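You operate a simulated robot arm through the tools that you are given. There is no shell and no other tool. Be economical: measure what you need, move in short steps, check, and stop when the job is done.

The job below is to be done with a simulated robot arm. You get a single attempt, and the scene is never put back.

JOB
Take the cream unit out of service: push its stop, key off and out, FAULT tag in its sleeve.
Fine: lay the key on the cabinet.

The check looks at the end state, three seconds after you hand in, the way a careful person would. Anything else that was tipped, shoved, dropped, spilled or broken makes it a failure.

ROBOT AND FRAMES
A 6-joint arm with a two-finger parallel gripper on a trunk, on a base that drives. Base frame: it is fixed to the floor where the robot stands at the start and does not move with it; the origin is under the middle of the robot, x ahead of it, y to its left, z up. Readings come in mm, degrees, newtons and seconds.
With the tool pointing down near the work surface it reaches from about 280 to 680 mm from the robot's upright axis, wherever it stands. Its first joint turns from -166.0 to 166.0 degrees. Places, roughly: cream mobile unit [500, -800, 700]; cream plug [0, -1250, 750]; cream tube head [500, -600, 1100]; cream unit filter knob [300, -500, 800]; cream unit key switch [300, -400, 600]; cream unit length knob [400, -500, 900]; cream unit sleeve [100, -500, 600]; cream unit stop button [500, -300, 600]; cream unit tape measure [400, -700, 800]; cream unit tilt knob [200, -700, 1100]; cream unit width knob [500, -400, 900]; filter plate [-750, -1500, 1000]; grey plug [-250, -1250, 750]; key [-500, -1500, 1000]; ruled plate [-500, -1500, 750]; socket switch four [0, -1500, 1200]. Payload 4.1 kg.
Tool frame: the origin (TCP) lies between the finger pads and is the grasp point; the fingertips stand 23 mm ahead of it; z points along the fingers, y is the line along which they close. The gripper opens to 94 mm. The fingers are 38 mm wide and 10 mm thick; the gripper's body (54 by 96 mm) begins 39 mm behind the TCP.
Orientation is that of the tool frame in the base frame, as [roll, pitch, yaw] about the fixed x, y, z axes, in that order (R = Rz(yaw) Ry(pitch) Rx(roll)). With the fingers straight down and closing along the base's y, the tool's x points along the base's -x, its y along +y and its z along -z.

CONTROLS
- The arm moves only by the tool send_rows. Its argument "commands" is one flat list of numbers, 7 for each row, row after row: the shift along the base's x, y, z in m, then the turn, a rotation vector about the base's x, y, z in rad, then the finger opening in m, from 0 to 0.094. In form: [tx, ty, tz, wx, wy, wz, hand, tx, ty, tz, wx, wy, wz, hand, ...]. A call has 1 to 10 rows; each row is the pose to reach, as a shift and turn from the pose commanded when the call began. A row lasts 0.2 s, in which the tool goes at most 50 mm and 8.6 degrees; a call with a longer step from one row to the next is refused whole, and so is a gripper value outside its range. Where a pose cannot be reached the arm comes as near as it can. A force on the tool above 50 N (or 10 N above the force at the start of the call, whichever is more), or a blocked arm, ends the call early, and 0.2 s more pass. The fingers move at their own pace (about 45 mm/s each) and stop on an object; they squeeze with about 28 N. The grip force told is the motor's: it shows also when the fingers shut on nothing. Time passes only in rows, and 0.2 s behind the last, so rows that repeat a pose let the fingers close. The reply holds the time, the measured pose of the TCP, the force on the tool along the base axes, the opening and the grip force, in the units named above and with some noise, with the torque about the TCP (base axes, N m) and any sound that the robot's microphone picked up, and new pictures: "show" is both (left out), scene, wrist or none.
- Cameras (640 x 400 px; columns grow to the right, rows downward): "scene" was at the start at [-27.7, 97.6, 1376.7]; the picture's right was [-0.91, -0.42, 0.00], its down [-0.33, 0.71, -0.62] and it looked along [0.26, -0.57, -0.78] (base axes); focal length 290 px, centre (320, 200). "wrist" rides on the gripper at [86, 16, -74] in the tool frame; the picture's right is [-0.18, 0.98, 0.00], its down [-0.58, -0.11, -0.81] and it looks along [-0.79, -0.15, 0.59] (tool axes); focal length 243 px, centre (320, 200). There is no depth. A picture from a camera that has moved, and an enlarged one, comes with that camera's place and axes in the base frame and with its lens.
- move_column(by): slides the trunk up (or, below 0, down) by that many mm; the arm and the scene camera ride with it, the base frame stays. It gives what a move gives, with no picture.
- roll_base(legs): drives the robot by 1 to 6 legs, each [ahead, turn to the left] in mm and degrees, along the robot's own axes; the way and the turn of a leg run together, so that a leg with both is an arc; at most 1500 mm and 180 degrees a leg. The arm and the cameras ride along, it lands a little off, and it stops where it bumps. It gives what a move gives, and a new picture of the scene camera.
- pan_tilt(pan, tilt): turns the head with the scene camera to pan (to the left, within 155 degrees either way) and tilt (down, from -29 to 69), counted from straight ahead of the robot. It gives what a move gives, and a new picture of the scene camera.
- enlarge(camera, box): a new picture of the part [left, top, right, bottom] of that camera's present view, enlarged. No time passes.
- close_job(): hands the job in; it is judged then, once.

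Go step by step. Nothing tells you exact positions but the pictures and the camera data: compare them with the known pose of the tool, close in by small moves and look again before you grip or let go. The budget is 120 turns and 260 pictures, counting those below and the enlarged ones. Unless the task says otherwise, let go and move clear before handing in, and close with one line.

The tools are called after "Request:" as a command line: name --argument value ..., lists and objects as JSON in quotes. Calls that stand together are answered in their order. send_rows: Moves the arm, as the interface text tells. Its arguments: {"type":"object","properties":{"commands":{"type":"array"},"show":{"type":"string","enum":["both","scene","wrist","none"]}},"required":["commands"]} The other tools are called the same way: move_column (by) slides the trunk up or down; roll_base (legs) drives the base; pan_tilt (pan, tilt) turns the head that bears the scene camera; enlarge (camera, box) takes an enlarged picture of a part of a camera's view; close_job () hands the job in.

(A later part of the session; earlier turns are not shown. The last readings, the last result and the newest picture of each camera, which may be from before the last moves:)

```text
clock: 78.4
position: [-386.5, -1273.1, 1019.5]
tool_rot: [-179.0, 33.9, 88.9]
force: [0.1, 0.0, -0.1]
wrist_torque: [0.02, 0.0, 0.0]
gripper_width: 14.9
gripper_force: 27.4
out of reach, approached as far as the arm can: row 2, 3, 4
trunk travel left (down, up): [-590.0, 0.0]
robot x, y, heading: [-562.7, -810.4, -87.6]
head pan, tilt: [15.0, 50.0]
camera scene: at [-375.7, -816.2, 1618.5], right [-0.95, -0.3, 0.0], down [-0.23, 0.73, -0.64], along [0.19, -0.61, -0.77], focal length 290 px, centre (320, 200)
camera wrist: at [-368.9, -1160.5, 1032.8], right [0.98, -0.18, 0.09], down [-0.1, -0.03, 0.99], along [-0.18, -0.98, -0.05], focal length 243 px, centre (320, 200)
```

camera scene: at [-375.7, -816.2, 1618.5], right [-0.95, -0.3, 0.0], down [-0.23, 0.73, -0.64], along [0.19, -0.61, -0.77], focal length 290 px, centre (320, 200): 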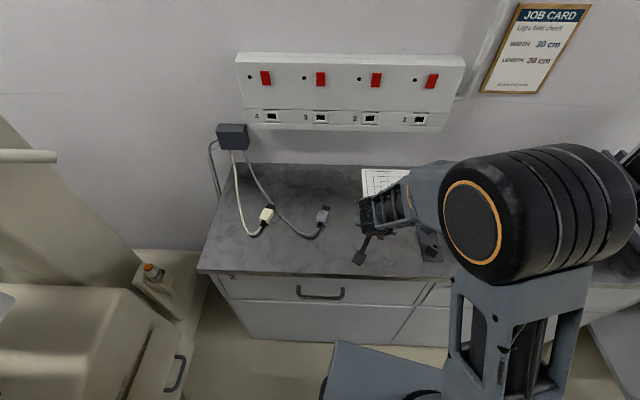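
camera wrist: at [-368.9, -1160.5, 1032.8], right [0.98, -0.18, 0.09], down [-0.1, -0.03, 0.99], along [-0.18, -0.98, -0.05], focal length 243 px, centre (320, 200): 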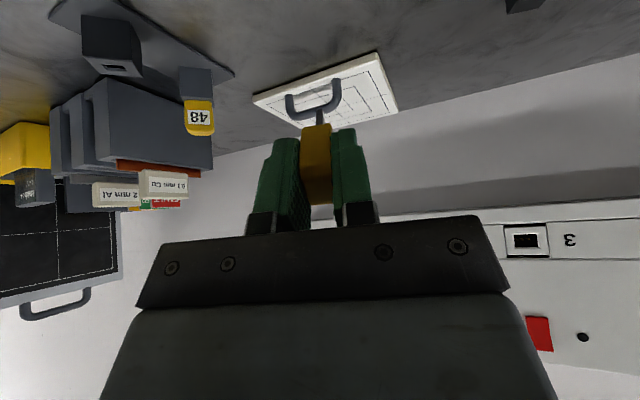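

Over a clear patch of counter. Descending toward it.

Request:
send_rows --commands '[0, 0, -0.03, 0, 0, 0, 0.008, 0, 0, -0.06, 0, 0, 0, 0.008, 0, 0, -0.085, 0, 0, 0, 0.008]' --show "both"

Request:
enlarge --camera "scene" --box '[310, 170, 450, 290]'

```text
clock: 79.2
position: [-388.8, -1273.7, 936.1]
tool_rot: [-178.9, 34.0, 88.8]
force: [-0.2, -0.4, -0.5]
wrist_torque: [0.02, -0.04, -0.01]
gripper_width: 15.1
gripper_force: 28.7
trunk travel left (down, up): [-590.0, 0.0]
robot x, y, heading: [-559.3, -808.8, -87.7]
head pan, tilt: [15.0, 50.0]
camera scene: at [-376.1, -816.0, 1618.6], right [-0.95, -0.3, 0.0], down [-0.23, 0.73, -0.64], along [0.19, -0.61, -0.77], focal length 290 px, centre (320, 200)
camera wrist: at [-370.2, -1161.2, 949.0], right [0.98, -0.18, 0.09], down [-0.09, -0.03, 1.0], along [-0.18, -0.98, -0.05], focal length 243 px, centre (320, 200)
```

scene: 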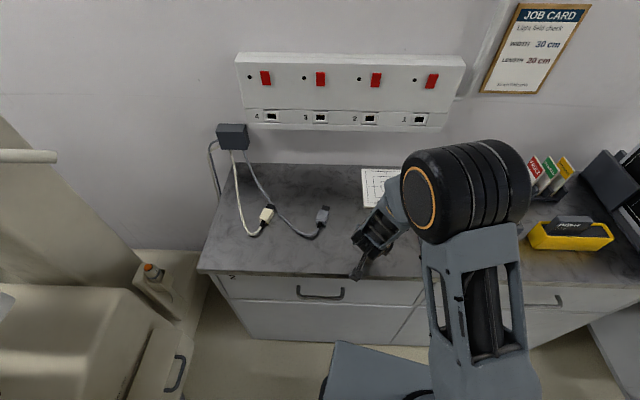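
wrist: 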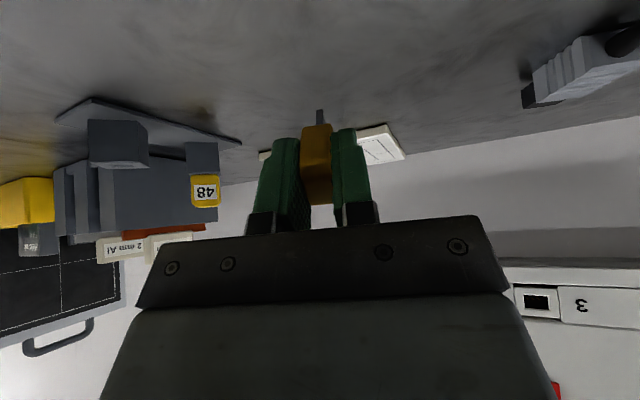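

```text
3.33 times, centred on (380, 230) of scene
camera zoom: at [-376.1, -816.0, 1618.6], right [-0.95, -0.3, 0.0], down [-0.23, 0.73, -0.64], along [0.19, -0.61, -0.77], focal length 968 px, centre (120, 100)
```

zoom: 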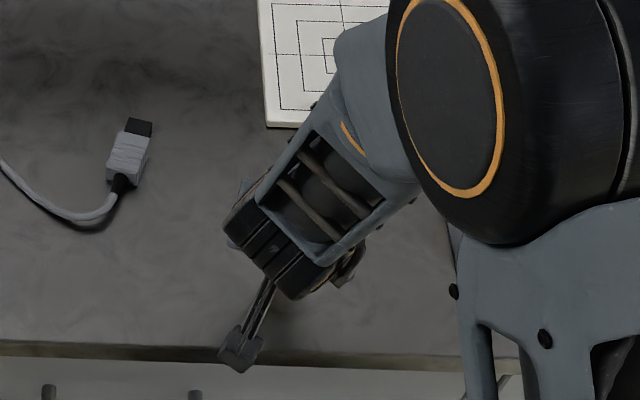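

Request:
send_rows --commands '[0, 0, -0.01, 0, 0, 0, 0.008, 0, 0, -0.018, 0, 0, 0, 0.008]' --show "wrist"

Request:
send_rows --commands '[0, 0, -0.004, 0, 0, 0, 0.008]' --show "none"

```text
clock: 79.8
position: [-390.0, -1272.4, 917.2]
tool_rot: [-178.9, 34.0, 88.8]
force: [0.4, -0.2, 0.8]
wrist_torque: [0.0, 0.0, 0.01]
gripper_width: 15.2
gripper_force: 28.4
trunk travel left (down, up): [-590.0, 0.0]
robot x, y, heading: [-563.2, -811.3, -87.9]
head pan, tilt: [15.0, 50.0]
camera wrist: at [-371.5, -1160.8, 930.5], right [0.98, -0.18, 0.09], down [-0.09, -0.03, 1.0], along [-0.18, -0.98, -0.05], focal length 243 px, centre (320, 200)
```

wrist: 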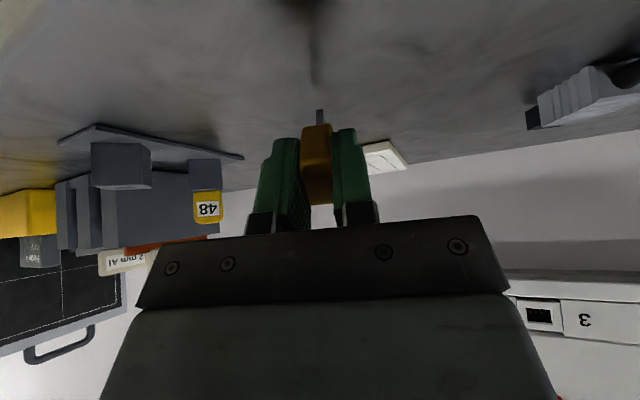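

```text
clock: 80.2
position: [-389.7, -1271.2, 913.7]
tool_rot: [-178.8, 34.0, 88.8]
force: [0.9, 0.0, -0.4]
wrist_torque: [0.0, 0.0, -0.01]
gripper_width: 15.0
gripper_force: 27.9
trunk travel left (down, up): [-590.0, 0.0]
robot x, y, heading: [-566.3, -807.8, -87.7]
head pan, tilt: [15.0, 50.0]
```

Request:
send_rows --commands '[0, 0, -0.005, 0, 0, 0, 0.008]' --show "none"

Request:
send_rows --commands '[0, 0, -0.005, 0, 0, 0, 0.008]' --show "wrist"

```text
clock: 80.6
position: [-390.2, -1271.1, 908.7]
tool_rot: [-178.9, 34.0, 88.7]
force: [-0.3, -0.1, -0.1]
wrist_torque: [0.01, 0.03, -0.03]
gripper_width: 15.2
gripper_force: 28.3
trunk travel left (down, up): [-590.0, 0.0]
robot x, y, heading: [-562.8, -809.5, -87.8]
head pan, tilt: [15.0, 50.0]
```

```text
clock: 81.0
position: [-390.6, -1271.3, 904.6]
tool_rot: [-179.0, 34.4, 88.9]
force: [1.3, 1.3, 18.2]
wrist_torque: [-0.59, -0.04, 0.04]
gripper_width: 15.5
gripper_force: 27.7
trunk travel left (down, up): [-590.0, 0.0]
robot x, y, heading: [-563.3, -807.2, -87.4]
head pan, tilt: [15.0, 50.0]
camera wrist: at [-371.9, -1159.1, 917.8], right [0.98, -0.18, 0.09], down [-0.1, -0.02, 1.0], along [-0.18, -0.98, -0.04], focal length 243 px, centre (320, 200)
```

wrist: 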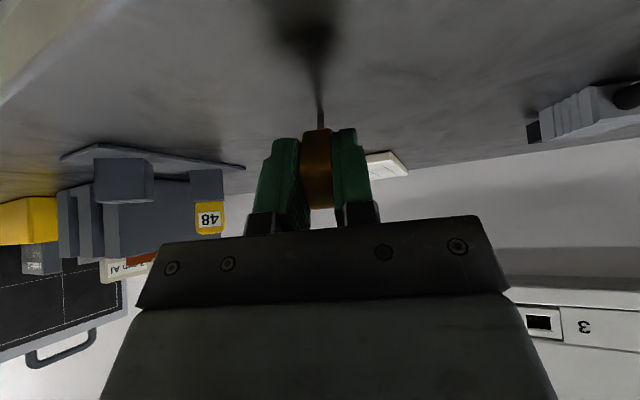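

Blade tip touches (counter z≈860). Easing 2 mm and opening.

Request:
send_rows --commands '[0, 0, 0.002, 0, 0, 0, 0.012, 0, 0, 0.002, 0, 0, 0, 0.024, 0, 0, 0.002, 0, 0, 0, 0.044, 0, 0, 0.002, 0, 0, 0, 0.06, 0, 0, 0.002, 0, 0, 0, 0.06]' --show "wrist"

```text
clock: 82.2
position: [-390.6, -1270.6, 906.2]
tool_rot: [-178.9, 34.0, 88.9]
force: [-0.9, 0.4, -0.7]
wrist_torque: [-0.06, -0.02, 0.01]
gripper_width: 60.0
gripper_force: 0.2
trunk travel left (down, up): [-590.0, 0.0]
robot x, y, heading: [-558.9, -809.0, -87.7]
head pan, tilt: [15.0, 50.0]
camera wrist: at [-372.0, -1159.2, 918.8], right [0.98, -0.18, 0.09], down [-0.09, -0.03, 1.0], along [-0.18, -0.98, -0.05], focal length 243 px, centre (320, 200)
```

wrist: 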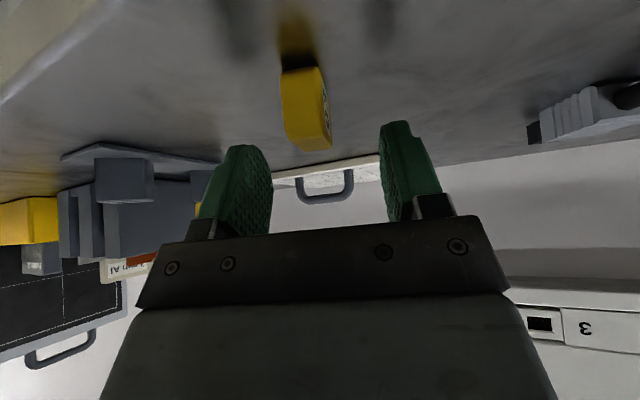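

The key is down. Retreating up and back along the tool axis.

Request:
send_rows --commands '[0, 0.02, 0.03, 0, 0, 0, 0.06, 0, 0.04, 0.06, 0, 0, 0, 0.06, 0, 0.06, 0.09, 0, 0, 0, 0.06, -0.03, 0.08, 0.12, 0, 0, 0, 0.06, -0.07, 0.09, 0.14, 0, 0, 0, 0.06]' --show "both"

Request:
enlarge --camera "scene" --box '[310, 170, 450, 290]'

```text
clock: 83.4
position: [-457.4, -1195.5, 1050.7]
tool_rot: [-179.0, 33.9, 88.8]
force: [0.0, -0.1, -1.0]
wrist_torque: [0.03, -0.01, 0.0]
gripper_width: 60.0
gripper_force: 0.1
out of reach, approached as far as the arm can: row 5
trunk travel left (down, up): [-590.0, 0.0]
robot x, y, heading: [-565.0, -806.8, -87.8]
head pan, tilt: [15.0, 50.0]
camera scene: at [-376.7, -816.0, 1618.6], right [-0.96, -0.3, 0.0], down [-0.23, 0.73, -0.64], along [0.19, -0.61, -0.77], focal length 290 px, centre (320, 200)
camera wrist: at [-438.5, -1083.8, 1063.5], right [0.98, -0.18, 0.09], down [-0.09, -0.03, 0.99], along [-0.18, -0.98, -0.05], focal length 243 px, centre (320, 200)
```

scene: 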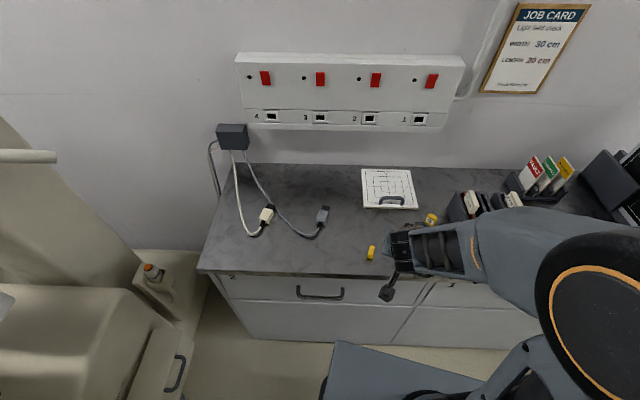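
wrist: 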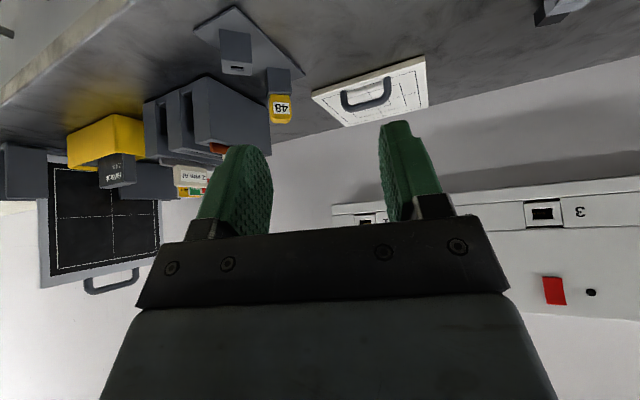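

```text
3.33 times, centred on (380, 230) of scene
camera zoom: at [-376.7, -816.0, 1618.6], right [-0.96, -0.3, 0.0], down [-0.23, 0.73, -0.64], along [0.19, -0.61, -0.77], focal length 968 px, centre (120, 100)
```

zoom: 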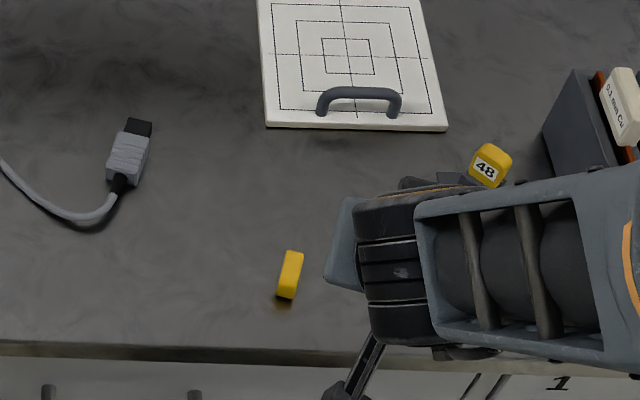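

Key lies on the counter, clear of everything. Now the FAULT tag: zooming on the tag stand.

Request:
enlarge --camera "scene" --box '[490, 140, 610, 215]'

Request:
enlarge --camera "wrist" --box '[30, 60, 310, 310]'

```text
5.33 times, centred on (550, 178) of scene
camera zoom: at [-376.7, -816.0, 1618.6], right [-0.96, -0.3, 0.0], down [-0.23, 0.73, -0.64], along [0.19, -0.61, -0.77], focal length 1549 px, centre (-907, 320)
```

zoom: 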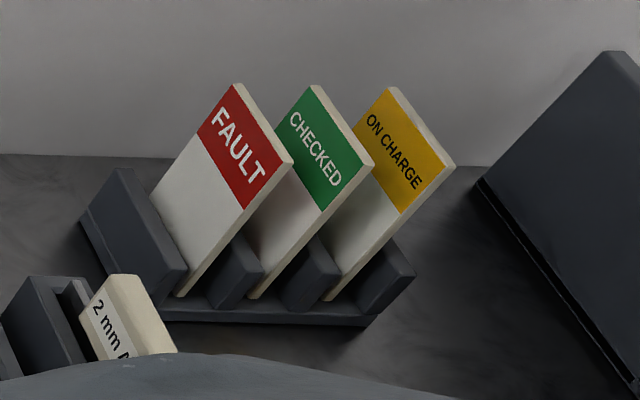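

```text
1.60 times, centred on (170, 185) of wrist
camera zoom: at [-438.5, -1083.8, 1063.5], right [0.98, -0.18, 0.09], down [-0.09, -0.03, 0.99], along [-0.18, -0.98, -0.05], focal length 388 px, centre (560, 224)
```

zoom: 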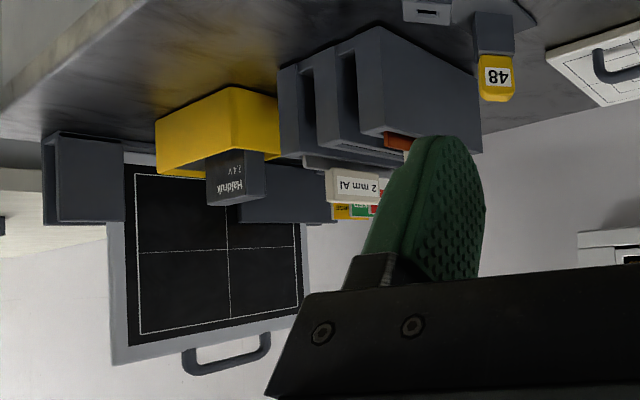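

Tag card: about 63 wide × 122 high, standing in the plane of n (front-back), top z≈990, centre ≈(−838,−1666). I'll park side-on to the cabinet, closer to it.

Request:
roll_base --legs '[[0, -63], [483, 0], [0, -12]]'

```text
clock: 89.7
position: [-1315.3, -1278.7, 1050.5]
tool_rot: [-178.9, 33.9, 16.4]
force: [0.3, 0.4, 0.3]
wrist_torque: [0.0, 0.0, -0.02]
gripper_width: 60.1
gripper_force: 0.1
trunk travel left (down, up): [-590.0, 0.0]
robot x, y, heading: [-975.4, -1056.8, -160.2]
head pan, tilt: [15.0, 50.0]
camera scene: at [-927.4, -1240.3, 1618.6], right [-0.57, 0.82, 0.0], down [0.63, 0.44, -0.64], along [-0.53, -0.37, -0.77], focal length 290 px, centre (320, 200)
```

scene: 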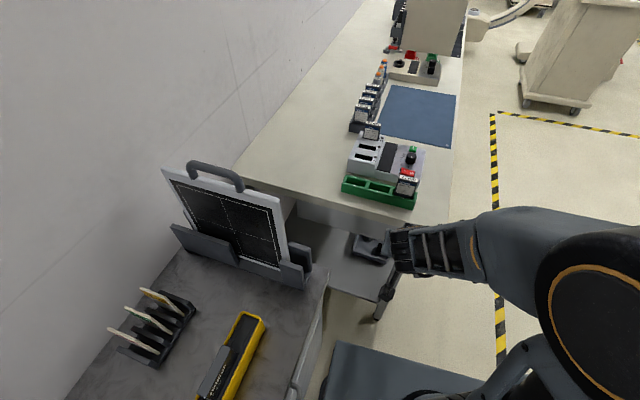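

Turning the head to the tags.

Request:
pan_tilt --pan 70 --tilt 50

Request:
enlarge --camera "scene" --box '[220, 50, 460, 200]'

```text
clock: 91.0
position: [-1314.8, -1277.5, 1050.7]
tool_rot: [-178.9, 33.9, 16.6]
force: [-0.6, -0.2, 0.9]
wrist_torque: [-0.01, -0.02, 0.0]
gripper_width: 60.1
gripper_force: 0.1
trunk travel left (down, up): [-590.0, 0.0]
robot x, y, heading: [-977.2, -1059.1, -159.9]
head pan, tilt: [70.0, 50.0]
camera scene: at [-864.2, -1273.5, 1618.5], right [-1.0, 0.0, 0.0], down [0.0, 0.77, -0.64], along [0.0, -0.64, -0.77], focal length 290 px, centre (320, 200)
```

scene: 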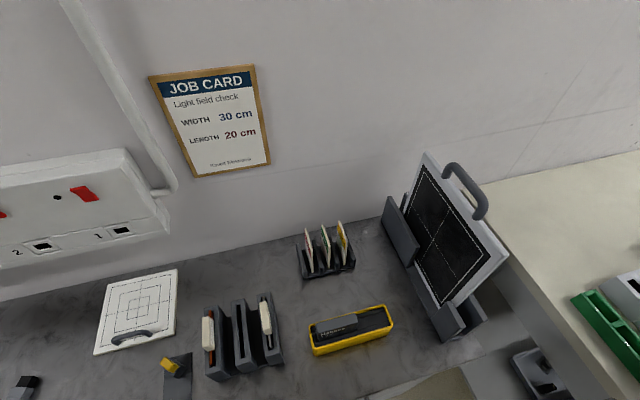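

```text
2.67 times, centred on (340, 125) of scene
camera zoom: at [-864.2, -1273.5, 1618.5], right [-1.0, 0.0, 0.0], down [0.0, 0.77, -0.64], along [0.0, -0.64, -0.77], focal length 774 px, centre (267, 400)
```

zoom: 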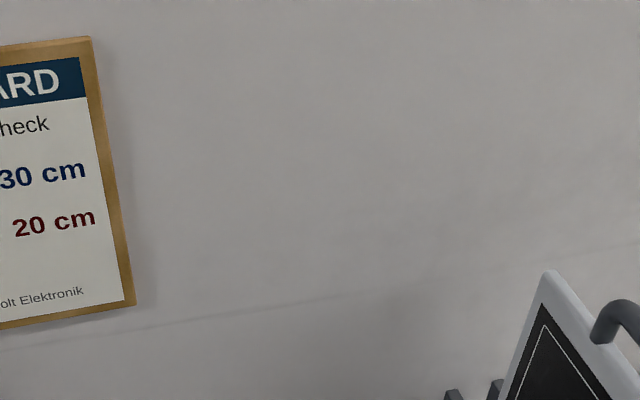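

Request:
enlarge --camera "scene" --box '[280, 210, 376, 290]'

```text
5.00 times, centred on (328, 250) of scene
camera zoom: at [-864.2, -1273.5, 1618.5], right [-1.0, 0.0, 0.0], down [0.0, 0.77, -0.64], along [0.0, -0.64, -0.77], focal length 1452 px, centre (280, -50)
```

zoom: 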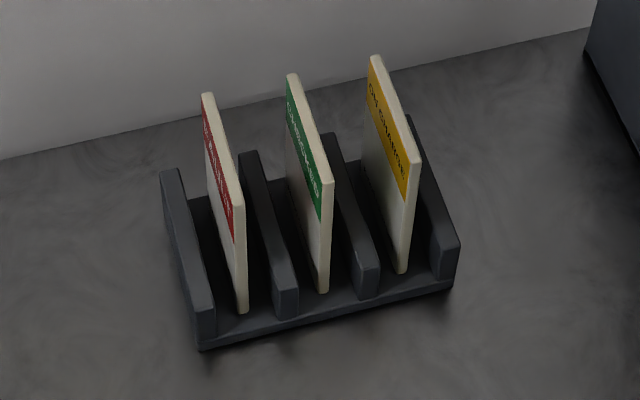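

Card geometry confirmed: top z≈997, centre (−836,−1665), 5 mm thick, plane along (.304,−.953). First I'll straighten the tool to vertical and draw in.

Request:
send_rows --commands '[0.013, 0.009, 0.02, 0.042, -0.142, 0, 0.06, 0.026, 0.017, 0.04, 0.085, -0.284, 0, 0.06, 0.04, 0.026, 0.05, 0.127, -0.425, 0, 0.06, 0.053, 0.035, 0.05, 0.17, -0.567, 0, 0.05]' --show "none"

```text
clock: 92.0
position: [-1259.1, -1256.9, 1062.1]
tool_rot: [-174.5, 9.2, 16.7]
force: [0.6, -0.7, 0.4]
wrist_torque: [0.01, 0.0, 0.02]
gripper_width: 50.3
gripper_force: 0.0
out of reach, approached as far as the arm can: row 3, 4
trunk travel left (down, up): [-590.0, 0.0]
robot x, y, heading: [-978.0, -1060.0, -160.3]
head pan, tilt: [70.0, 50.0]
```

Request:
send_rows --commands '[0.03, -0.037, 0, 0, 0, 0.14, 0.05, 0.065, -0.07, 0, 0, 0, 0.28, 0.05, 0.104, -0.097, 0, 0, 0, 0.42, 0.05, 0.147, -0.119, 0, 0, 0, 0.56, 0.05, 0.192, -0.134, 0, 0, 0, 0.7, 0.05, 0.239, -0.143, 0, 0, 0, 0.84, 0.05, 0.287, -0.146, 0, 0, 0, 0.98, 0.05, 0.335, -0.142, 0, 0, 0, 1.12, 0.05]' --show "scene"

```text
clock: 93.8
position: [-924.7, -1399.1, 1061.4]
tool_rot: [-174.4, 9.2, 81.0]
force: [-0.9, -0.2, -0.1]
wrist_torque: [0.02, 0.02, 0.02]
gripper_width: 50.0
gripper_force: 0.1
trunk travel left (down, up): [-590.0, 0.0]
robot x, y, heading: [-981.7, -1066.4, -160.1]
head pan, tilt: [70.0, 50.0]
camera scene: at [-863.5, -1273.5, 1618.5], right [-1.0, 0.0, 0.0], down [0.0, 0.77, -0.64], along [0.0, -0.64, -0.77], focal length 290 px, centre (320, 200)
```

scene: 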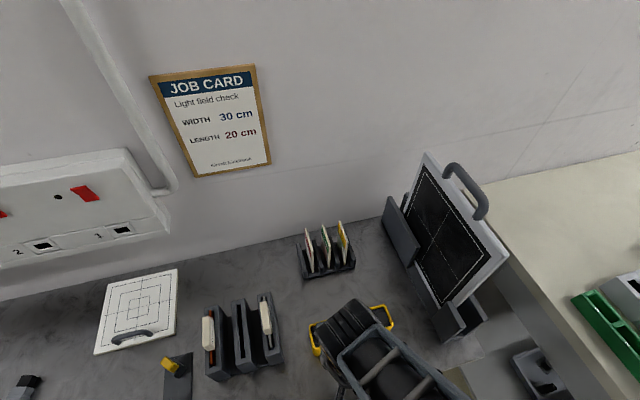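

Continuing to above the card with the tool vertical, closing line across the card's thickness.

Request:
send_rows --commands '[0.015, -0.044, 0.008, 0.028, -0.015, 0.078, 0.04, 0.03, -0.089, 0.015, 0.057, -0.029, 0.155, 0.034, 0.045, -0.133, 0.015, 0.085, -0.044, 0.233, 0.034, 0.059, -0.177, 0.015, 0.113, -0.059, 0.311, 0.034, 0.074, -0.222, 0.015, 0.142, -0.073, 0.388, 0.034, 0.089, -0.266, 0.015, 0.17, -0.088, 0.466, 0.034]' --show "both"

Request:
enlarge --camera "scene" --box '[270, 190, 390, 290]'

```text
clock: 95.2
position: [-879.9, -1649.9, 1052.0]
tool_rot: [-165.7, 2.0, 109.5]
force: [-0.1, -0.1, -1.2]
wrist_torque: [0.06, -0.03, -0.01]
gripper_width: 34.2
gripper_force: 0.1
out of reach, approached as far as the arm can: row 1, 2, 3, 4, 5, 6
trunk travel left (down, up): [-590.0, 0.0]
robot x, y, heading: [-974.0, -1059.0, -160.4]
head pan, tilt: [70.0, 50.0]
camera scene: at [-865.5, -1277.9, 1618.0], right [-1.0, 0.0, 0.0], down [0.0, 0.77, -0.64], along [0.0, -0.64, -0.77], focal length 290 px, centre (320, 200)
camera wrist: at [-879.1, -1555.3, 1117.1], right [0.96, 0.14, -0.24], down [0.27, -0.49, 0.83], along [0.0, -0.86, -0.51], focal length 243 px, centre (320, 200)
```

scene: 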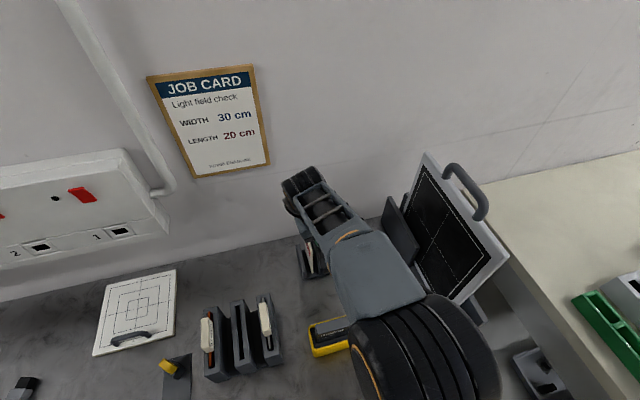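
wrist: 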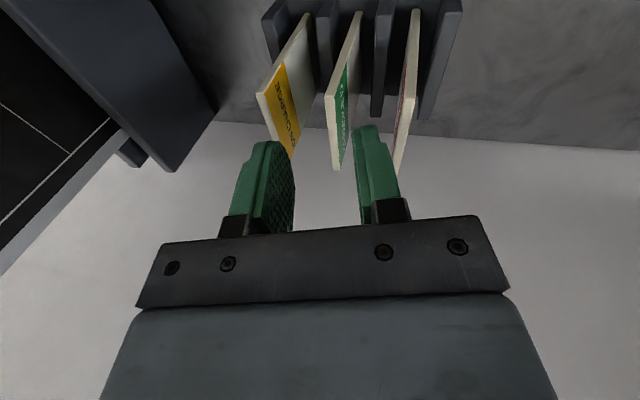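

```text
4.00 times, centred on (330, 240) of scene
camera zoom: at [-865.5, -1277.9, 1618.0], right [-1.0, 0.0, 0.0], down [0.0, 0.77, -0.64], along [0.0, -0.64, -0.77], focal length 1162 px, centre (280, 40)
```

zoom: 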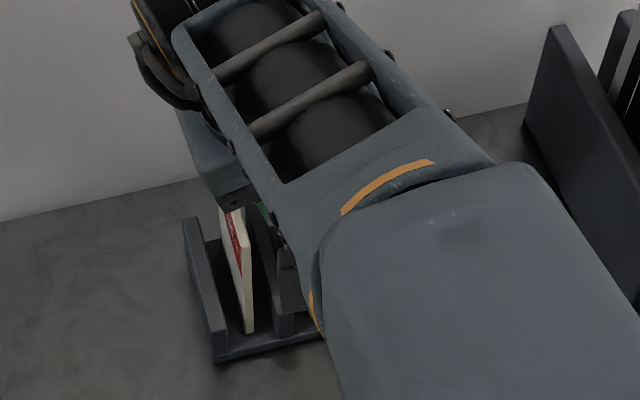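

The straight-down pose is at the reach edge here. Let me look at the FAULT card's other face in the wrist view before choosing the grip.

Request:
enlarge --camera "wrist" --box '[240, 0, 480, 190]'

```text
2.11 times, centred on (360, 95) of wrist
camera zoom: at [-879.1, -1555.3, 1117.1], right [0.96, 0.14, -0.24], down [0.27, -0.49, 0.83], along [0.0, -0.86, -0.51], focal length 511 px, centre (236, 421)
```

zoom: 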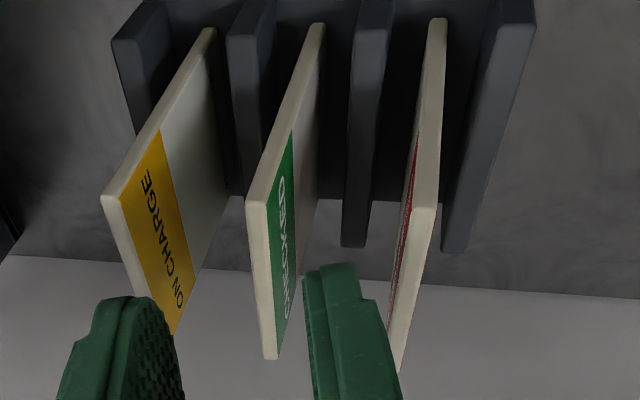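

Both faces are printed, so no flip is needed. I'll use a 30° forward tilt, levelled, lined up 80 mm short of the FAULT card.

Request:
send_rows --commands '[0.004, 0.02, 0.015, -0.098, -0.097, 0.008, 0.034, 0.01, 0.035, 0.02, -0.196, -0.193, 0.015, 0.034, 0.022, 0.035, 0.02, -0.293, -0.29, 0.023, 0.034, 0.032, 0.03, 0.015, -0.391, -0.386, 0.03, 0.034, 0.032, 0.03, 0.015, -0.391, -0.386, 0.03, 0.034]' --show "both"

```text
clock: 96.4
position: [-839.0, -1615.9, 1072.3]
tool_rot: [-173.6, 33.9, 107.1]
force: [-0.4, -1.1, -1.2]
wrist_torque: [-0.05, 0.04, -0.01]
gripper_width: 33.9
gripper_force: 0.0
out of reach, approached as far as the arm can: row 1, 2, 3, 4
trunk travel left (down, up): [-590.0, 0.0]
robot x, y, heading: [-981.5, -1058.8, -160.2]
head pan, tilt: [70.0, 50.0]
camera scene: at [-864.0, -1273.4, 1618.5], right [-1.0, 0.0, 0.0], down [0.0, 0.77, -0.64], along [0.0, -0.64, -0.77], focal length 290 px, centre (320, 200)
camera wrist: at [-849.9, -1502.6, 1083.5], right [1.0, 0.08, 0.01], down [-0.01, -0.03, 1.0], along [0.08, -1.0, -0.03], focal length 243 px, centre (320, 200)
```

scene: 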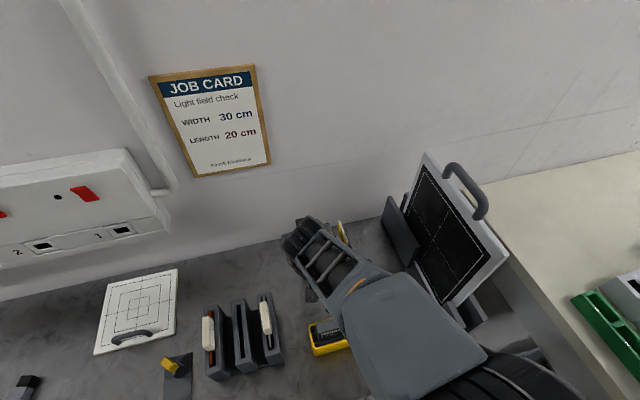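
wrist: 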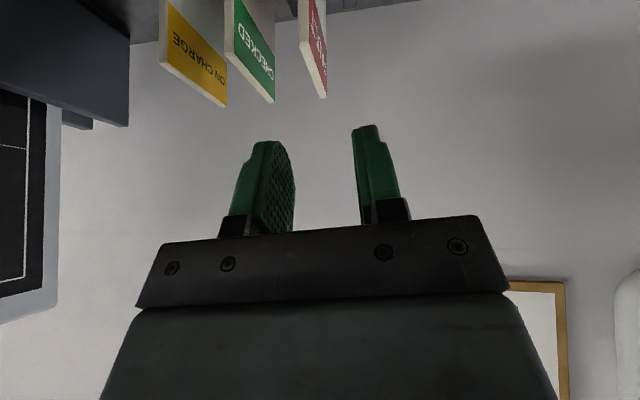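

Fixing the last 6° of roll and lining up ~70 mm short of the grip point.

Request:
send_rows --commands '[-0.006, -0.005, -0.01, 0.014, -0.045, 0.031, 0.034, -0.012, -0.011, -0.034, 0.027, -0.089, 0.0625, 0.034, -0.012, -0.011, -0.034, 0.027, -0.089, 0.0625, 0.034]' --show "both"

Request:
enlarge --camera "wrist" --box '[220, 20, 420, 220]'

```text
clock: 97.2
position: [-843.4, -1619.1, 1063.5]
tool_rot: [-176.9, 33.0, 107.1]
force: [-0.5, -1.2, -0.1]
wrist_torque: [-0.02, 0.04, -0.01]
gripper_width: 33.9
gripper_force: 0.0
out of reach, approached as far as the arm can: row 1, 2, 3
trunk travel left (down, up): [-590.0, 0.0]
robot x, y, heading: [-979.7, -1061.1, -160.5]
head pan, tilt: [70.0, 50.0]
camera scene: at [-864.3, -1274.0, 1618.5], right [-1.0, 0.0, 0.0], down [0.0, 0.77, -0.64], along [0.0, -0.64, -0.77], focal length 290 px, centre (320, 200)
camera wrist: at [-858.3, -1506.6, 1077.6], right [0.99, 0.11, 0.05], down [-0.05, -0.06, 1.0], along [0.12, -0.99, -0.06], focal length 243 px, centre (320, 200)
```

scene: 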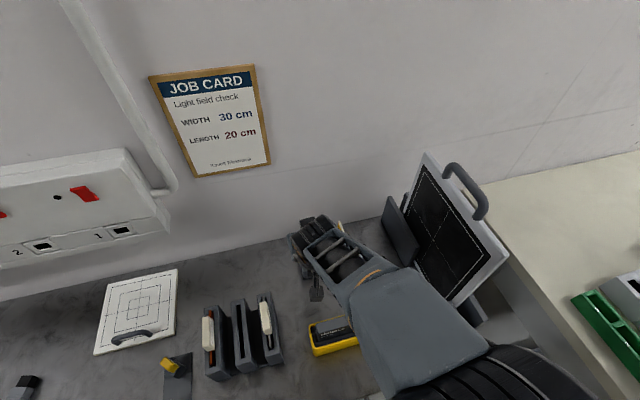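
wrist: 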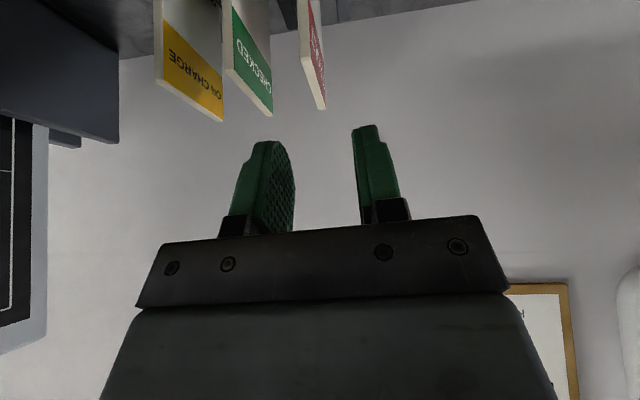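

```text
2.00 times, centred on (320, 120) of wrist
camera zoom: at [-858.3, -1506.6, 1077.6], right [0.99, 0.11, 0.05], down [-0.05, -0.06, 1.0], along [0.12, -0.99, -0.06], focal length 485 px, centre (320, 360)
```

zoom: 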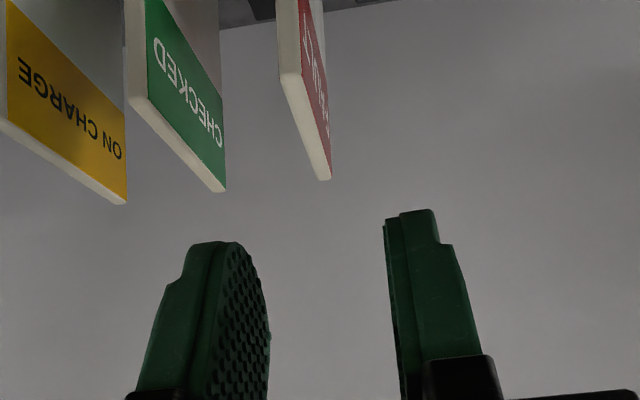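

Trying a pure downward/forward translation to see whether the arm follows.

Request:
send_rows --commands '[-0.005, 0, -0.012, 0, 0, 0, 0.034, -0.01, 0, -0.024, 0, 0, 0, 0.034]' --show "none"

```text
clock: 97.8
position: [-851.3, -1619.4, 1037.1]
tool_rot: [-176.8, 33.1, 107.0]
force: [-0.1, 0.7, -0.3]
wrist_torque: [-0.06, -0.01, 0.04]
gripper_width: 33.9
gripper_force: 0.1
trunk travel left (down, up): [-590.0, 0.0]
robot x, y, heading: [-980.1, -1059.0, -160.7]
head pan, tilt: [70.0, 50.0]
```

Following again. Removing the last 3° of roll and looking.

Request:
send_rows --commands '[-0.001, 0, 0, 0.014, -0.045, 0.031, 0.034, -0.001, 0, 0, 0.014, -0.045, 0.031, 0.034]' --show "wrist"

Request:
enlarge --camera "wrist" --box '[220, 20, 420, 220]'

```text
clock: 98.4
position: [-853.4, -1619.8, 1038.7]
tool_rot: [-176.8, 33.0, 107.1]
force: [0.0, 0.3, 0.5]
wrist_torque: [-0.01, 0.0, -0.01]
gripper_width: 34.4
gripper_force: 0.1
out of reach, approached as far as the arm can: row 1, 2
trunk travel left (down, up): [-590.0, 0.0]
robot x, y, heading: [-976.9, -1059.2, -159.9]
head pan, tilt: [70.0, 50.0]
camera wrist: at [-866.9, -1506.8, 1052.6], right [0.99, 0.11, 0.05], down [-0.05, -0.06, 1.0], along [0.12, -0.99, -0.06], focal length 243 px, centre (320, 200)
```

wrist: 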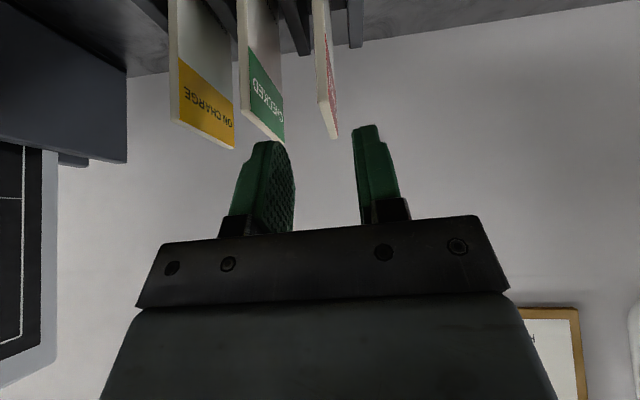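

```text
2.00 times, centred on (320, 120) of wrist
camera zoom: at [-866.9, -1506.8, 1052.6], right [0.99, 0.11, 0.05], down [-0.05, -0.06, 1.0], along [0.12, -0.99, -0.06], focal length 485 px, centre (320, 360)
```

zoom: 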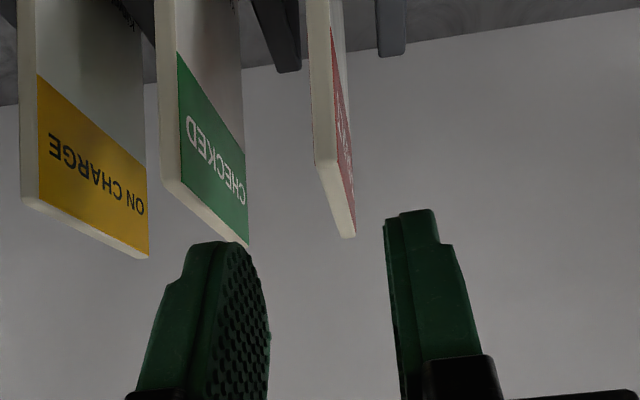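

The card plane is parallel to the pads, offset +5.5 mm along the closing line. Shifting and advancing in two stages.

Request:
send_rows --commands '[0.0053, 0.0016, 0, 0, 0, 0, 0.034, 0.008, -0.012, -0.021, 0, 0, 0, 0.034, 0.0105, -0.025, -0.042, 0, 0, 0, 0.034]' --show "both"

Request:
enlarge --camera "wrist" --box '[220, 20, 420, 220]'

```text
clock: 99.2
position: [-839.1, -1645.3, 996.3]
tool_rot: [-176.8, 33.0, 107.1]
force: [0.2, -0.5, 0.2]
wrist_torque: [-0.03, 0.01, 0.01]
gripper_width: 33.7
gripper_force: 0.1
trunk travel left (down, up): [-590.0, 0.0]
robot x, y, heading: [-978.1, -1060.3, -160.2]
head pan, tilt: [70.0, 50.0]
camera scene: at [-863.9, -1274.2, 1618.5], right [-1.0, 0.0, 0.0], down [0.0, 0.77, -0.64], along [0.0, -0.64, -0.77], focal length 290 px, centre (320, 200)
camera wrist: at [-854.0, -1533.7, 1011.6], right [0.99, 0.11, 0.05], down [-0.05, -0.06, 1.0], along [0.12, -0.99, -0.06], focal length 243 px, centre (320, 200)
```

scene: 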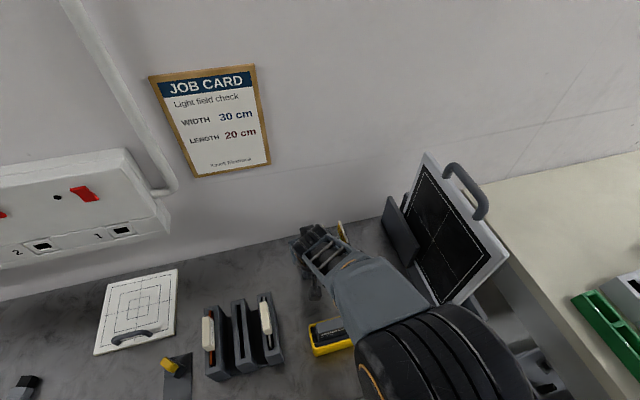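
wrist: 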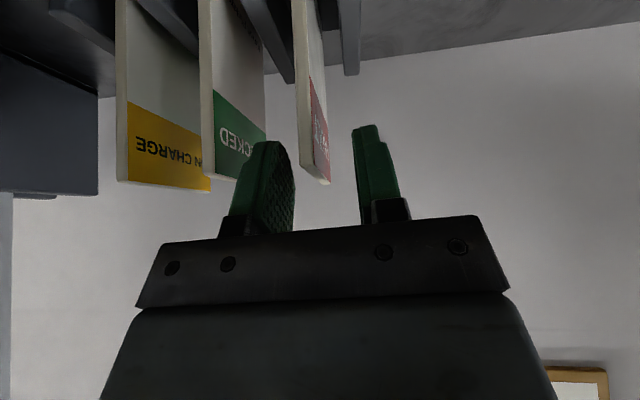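

```text
2.00 times, centred on (320, 120) of wrist
camera zoom: at [-854.0, -1533.7, 1011.6], right [0.99, 0.11, 0.05], down [-0.05, -0.06, 1.0], along [0.12, -0.99, -0.06], focal length 485 px, centre (320, 360)
```

zoom: 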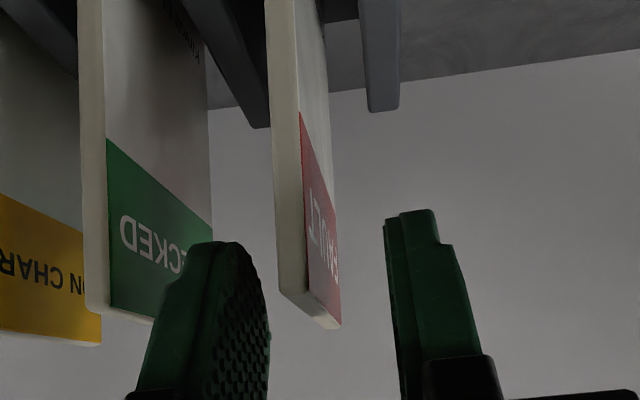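

Card sits centred between the pads. Advancing 24 mm more and closing.

Request:
send_rows --commands '[0.0013, -0.0065, -0.01, 0, 0, 0, 0.034, 0.0026, -0.0129, -0.0201, 0, 0, 0, 0.034, 0.0026, -0.0129, -0.0201, 0, 0, 0, 0.015, 0.0026, -0.0129, -0.0201, 0, 0, 0, 0.0, 0.0026, -0.0129, -0.0201, 0, 0, 0, 0.0]' --show "wrist"

Request:
enlarge --camera "wrist" --box '[220, 20, 420, 220]'

```text
clock: 100.4
position: [-836.2, -1659.3, 976.5]
tool_rot: [-176.8, 33.1, 107.1]
force: [0.7, -1.3, 0.1]
wrist_torque: [-0.04, 0.04, -0.01]
gripper_width: 6.5
gripper_force: 27.9
trunk travel left (down, up): [-590.0, 0.0]
robot x, y, heading: [-980.4, -1058.6, -160.1]
head pan, tilt: [70.0, 50.0]
camera wrist: at [-850.4, -1546.4, 991.1], right [0.99, 0.11, 0.05], down [-0.05, -0.06, 1.0], along [0.12, -0.99, -0.06], focal length 243 px, centre (320, 200)
```

wrist: 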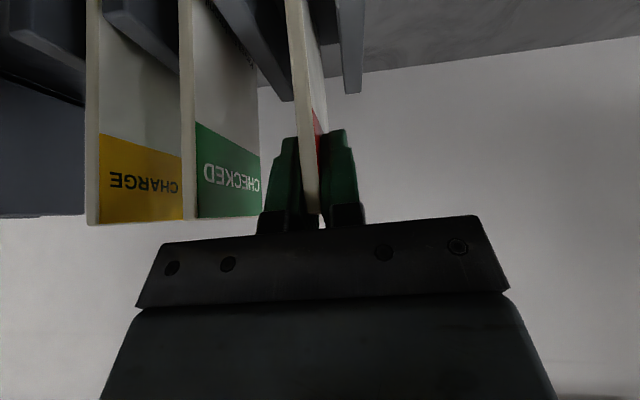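

```text
2.00 times, centred on (320, 120) of wrist
camera zoom: at [-850.4, -1546.4, 991.1], right [0.99, 0.11, 0.05], down [-0.05, -0.06, 1.0], along [0.12, -0.99, -0.06], focal length 485 px, centre (320, 360)
```

zoom: 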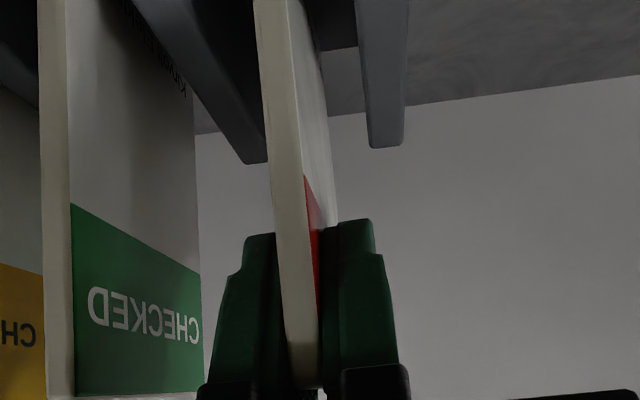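

Gripped (6.5 mm). Lifting straight up to clear the slot.

Request:
send_rows --commands '[0, 0, 0.02, 0, 0, 0, 0, 0, 0, 0.04, 0, 0, 0, 0, 0, 0, 0.06, 0, 0, 0, 0, 0, 0, 0.075, 0, 0, 0, 0]' --show "both"

Request:
enlarge --camera "scene" --box '[190, 200, 400, 360]'

```text
clock: 101.4
position: [-836.9, -1658.9, 1050.4]
tool_rot: [-176.3, 33.2, 107.1]
force: [-1.0, 0.8, -0.3]
wrist_torque: [0.0, 0.01, -0.01]
gripper_width: 6.5
gripper_force: 27.9
trunk travel left (down, up): [-590.0, 0.0]
robot x, y, heading: [-979.2, -1059.8, -160.1]
head pan, tilt: [70.0, 50.0]
camera scene: at [-864.1, -1273.5, 1618.5], right [-1.0, 0.0, 0.0], down [0.0, 0.77, -0.64], along [0.0, -0.64, -0.77], focal length 290 px, centre (320, 200)
camera wrist: at [-851.3, -1546.5, 1064.9], right [0.99, 0.11, 0.05], down [-0.04, -0.06, 1.0], along [0.11, -0.99, -0.05], focal length 243 px, centre (320, 200)
```

scene: 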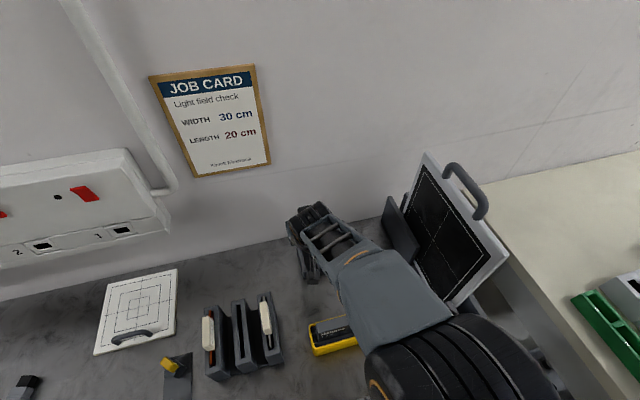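
wrist: 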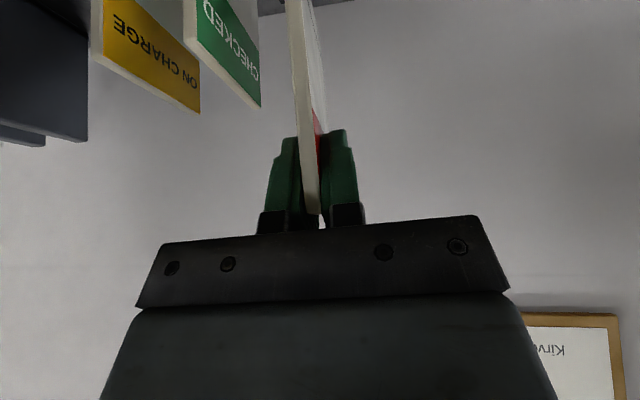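

```text
2.50 times, centred on (295, 280) of scene
camera zoom: at [-864.1, -1273.5, 1618.5], right [-1.0, 0.0, 0.0], down [0.0, 0.77, -0.64], along [0.0, -0.64, -0.77], focal length 726 px, centre (382, 0)
```

zoom: 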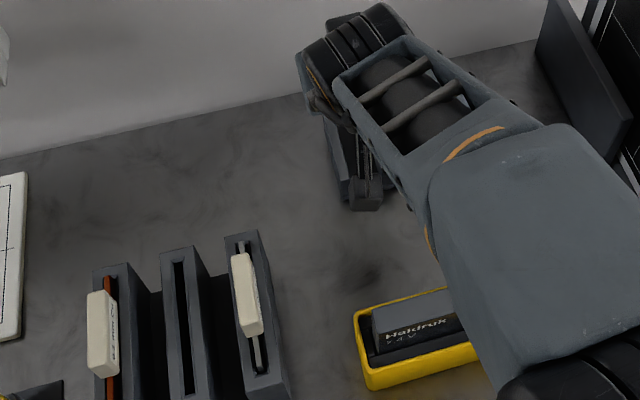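

Free of the slot. Drawing back toward the robot through the gap between the filter rack and the battery.

Request:
send_rows --commands '[0.006, 0.04, 0.005, 0, 0, 0, 0, 0.013, 0.08, 0.005, 0, 0, 0, 0, 0.02, 0.12, 0.005, 0, 0, 0, 0, 0.028, 0.16, 0.005, 0, 0, 0, 0, 0.03, 0.2, 0.005, 0, 0, 0, 0, 0.03, 0.24, 0.005, 0, 0, 0, 0]' --show "both"

```text
clock: 103.0
position: [-828.6, -1431.4, 1049.9]
tool_rot: [-176.4, 32.2, 103.7]
force: [0.4, 0.0, 1.1]
wrist_torque: [-0.01, -0.02, 0.0]
gripper_width: 6.4
gripper_force: 27.9
trunk travel left (down, up): [-590.0, 0.0]
robot x, y, heading: [-978.2, -1060.2, -160.1]
head pan, tilt: [70.0, 50.0]
stopped in row 6: the arm was blocked; the commanded pose is now the measured one
camera scene: at [-864.2, -1274.0, 1618.5], right [-1.0, 0.0, 0.0], down [0.0, 0.77, -0.64], along [0.0, -0.64, -0.77], focal length 290 px, centre (320, 200)
camera wrist: at [-836.6, -1319.3, 1065.1], right [1.0, 0.05, 0.05], down [-0.04, -0.07, 1.0], along [0.05, -1.0, -0.07], focal length 243 px, centre (320, 200)
```

scene: 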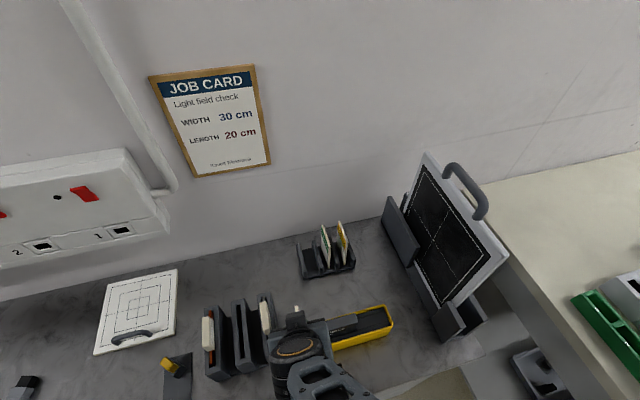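
wrist: 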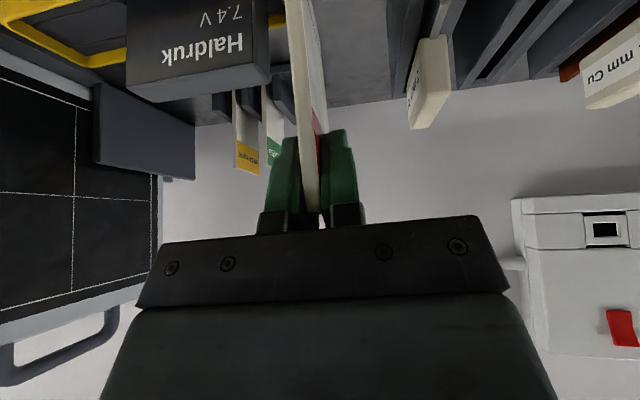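

The arm can't fold further at this tilt, and the card stands between battery and filter rack. I'll swing the tool more upright (card turns within its own plane) while drawing back.

Request:
send_rows --commands '[0.0, 0.01, 0.0, 0.1, 0.032, 0, 0, 0.0, 0.02, 0.0, 0.2, 0.064, 0, 0]' --show "wrist"

```text
clock: 103.6
position: [-829.9, -1411.7, 1050.0]
tool_rot: [-175.5, 20.0, 104.1]
force: [-0.5, 0.9, 0.0]
wrist_torque: [-0.03, 0.03, 0.0]
gripper_width: 6.6
gripper_force: 27.9
trunk travel left (down, up): [-590.0, 0.0]
robot x, y, heading: [-974.7, -1060.2, -160.3]
head pan, tilt: [70.0, 50.0]
camera wrist: at [-835.6, -1304.3, 1087.8], right [1.0, 0.04, -0.01], down [0.02, -0.27, 0.96], along [0.04, -0.96, -0.27], focal length 243 px, centre (320, 200)
```

wrist: 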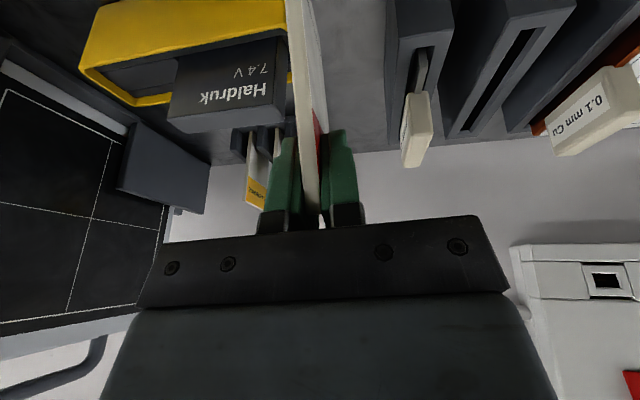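

Works; continuing.

Request:
send_rows --commands '[0.004, 0.015, 0.0, 0.08, 0.026, 0, 0, 0.006, 0.03, 0.0, 0.16, 0.051, 0, 0, 0.006, 0.05, 0.0, 0.22, 0.07, 0, 0, 0.006, 0.07, 0.0, 0.22, 0.07, 0, 0]' --show "both"

```text
clock: 104.8
position: [-857.4, -1360.5, 1037.8]
tool_rot: [-173.5, 7.0, 97.7]
force: [-0.8, -0.1, -0.7]
wrist_torque: [0.0, -0.02, 0.0]
gripper_width: 6.4
gripper_force: 28.1
out of reach, approached as far as the arm can: row 3, 4
trunk travel left (down, up): [-590.0, 0.0]
robot x, y, heading: [-974.4, -1062.1, -160.6]
head pan, tilt: [70.0, 50.0]
stopped in row 4: the arm was blocked; the commanded pose is now the measured one
camera scene: at [-864.4, -1273.8, 1618.5], right [-1.0, 0.0, 0.0], down [0.0, 0.77, -0.64], along [0.0, -0.64, -0.77], focal length 290 px, centre (320, 200)
camera wrist: at [-846.9, -1264.2, 1097.7], right [0.99, -0.06, -0.09], down [0.05, -0.48, 0.88], along [-0.1, -0.88, -0.47], focal length 243 px, centre (320, 200)
```

scene: 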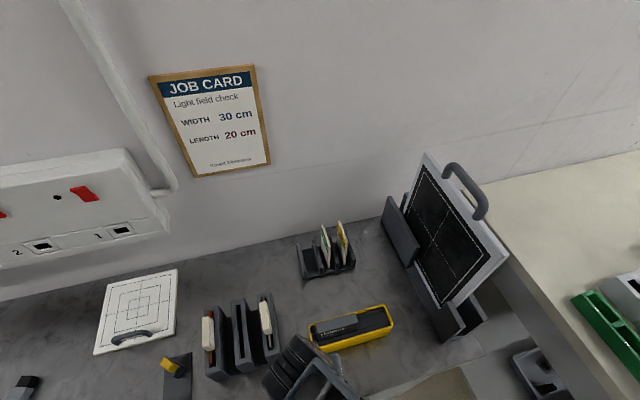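
wrist: 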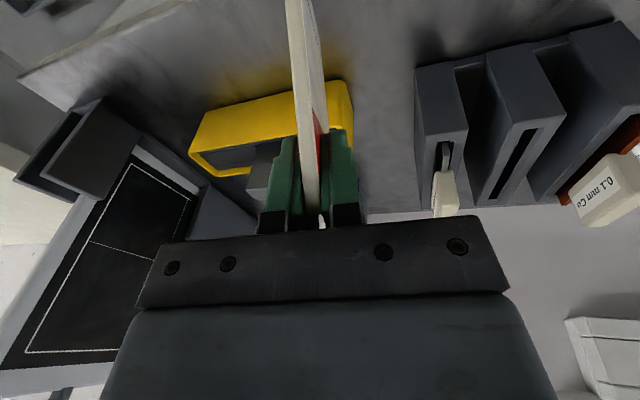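

The card is clear in front of everything now. I'll reverse in a gentle arc away from the cabinet.

Request:
roll_base --legs '[[-500, 30]]'

```text
clock: 107.7
position: [-315.8, -977.6, 1036.8]
tool_rot: [-173.5, 7.0, 127.5]
force: [0.4, -1.4, -0.9]
wrist_torque: [0.02, 0.0, -0.01]
gripper_width: 6.3
gripper_force: 28.4
trunk travel left (down, up): [-590.0, 0.0]
robot x, y, heading: [-567.7, -775.8, -130.4]
head pan, tilt: [70.0, 50.0]
camera scene: at [-363.8, -906.3, 1618.5], right [-0.87, -0.49, 0.0], down [-0.38, 0.67, -0.64], along [0.32, -0.56, -0.77], focal length 290 px, centre (320, 200)
```

scene: 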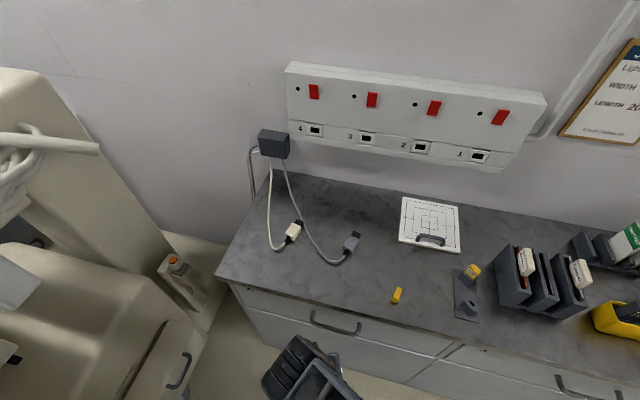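

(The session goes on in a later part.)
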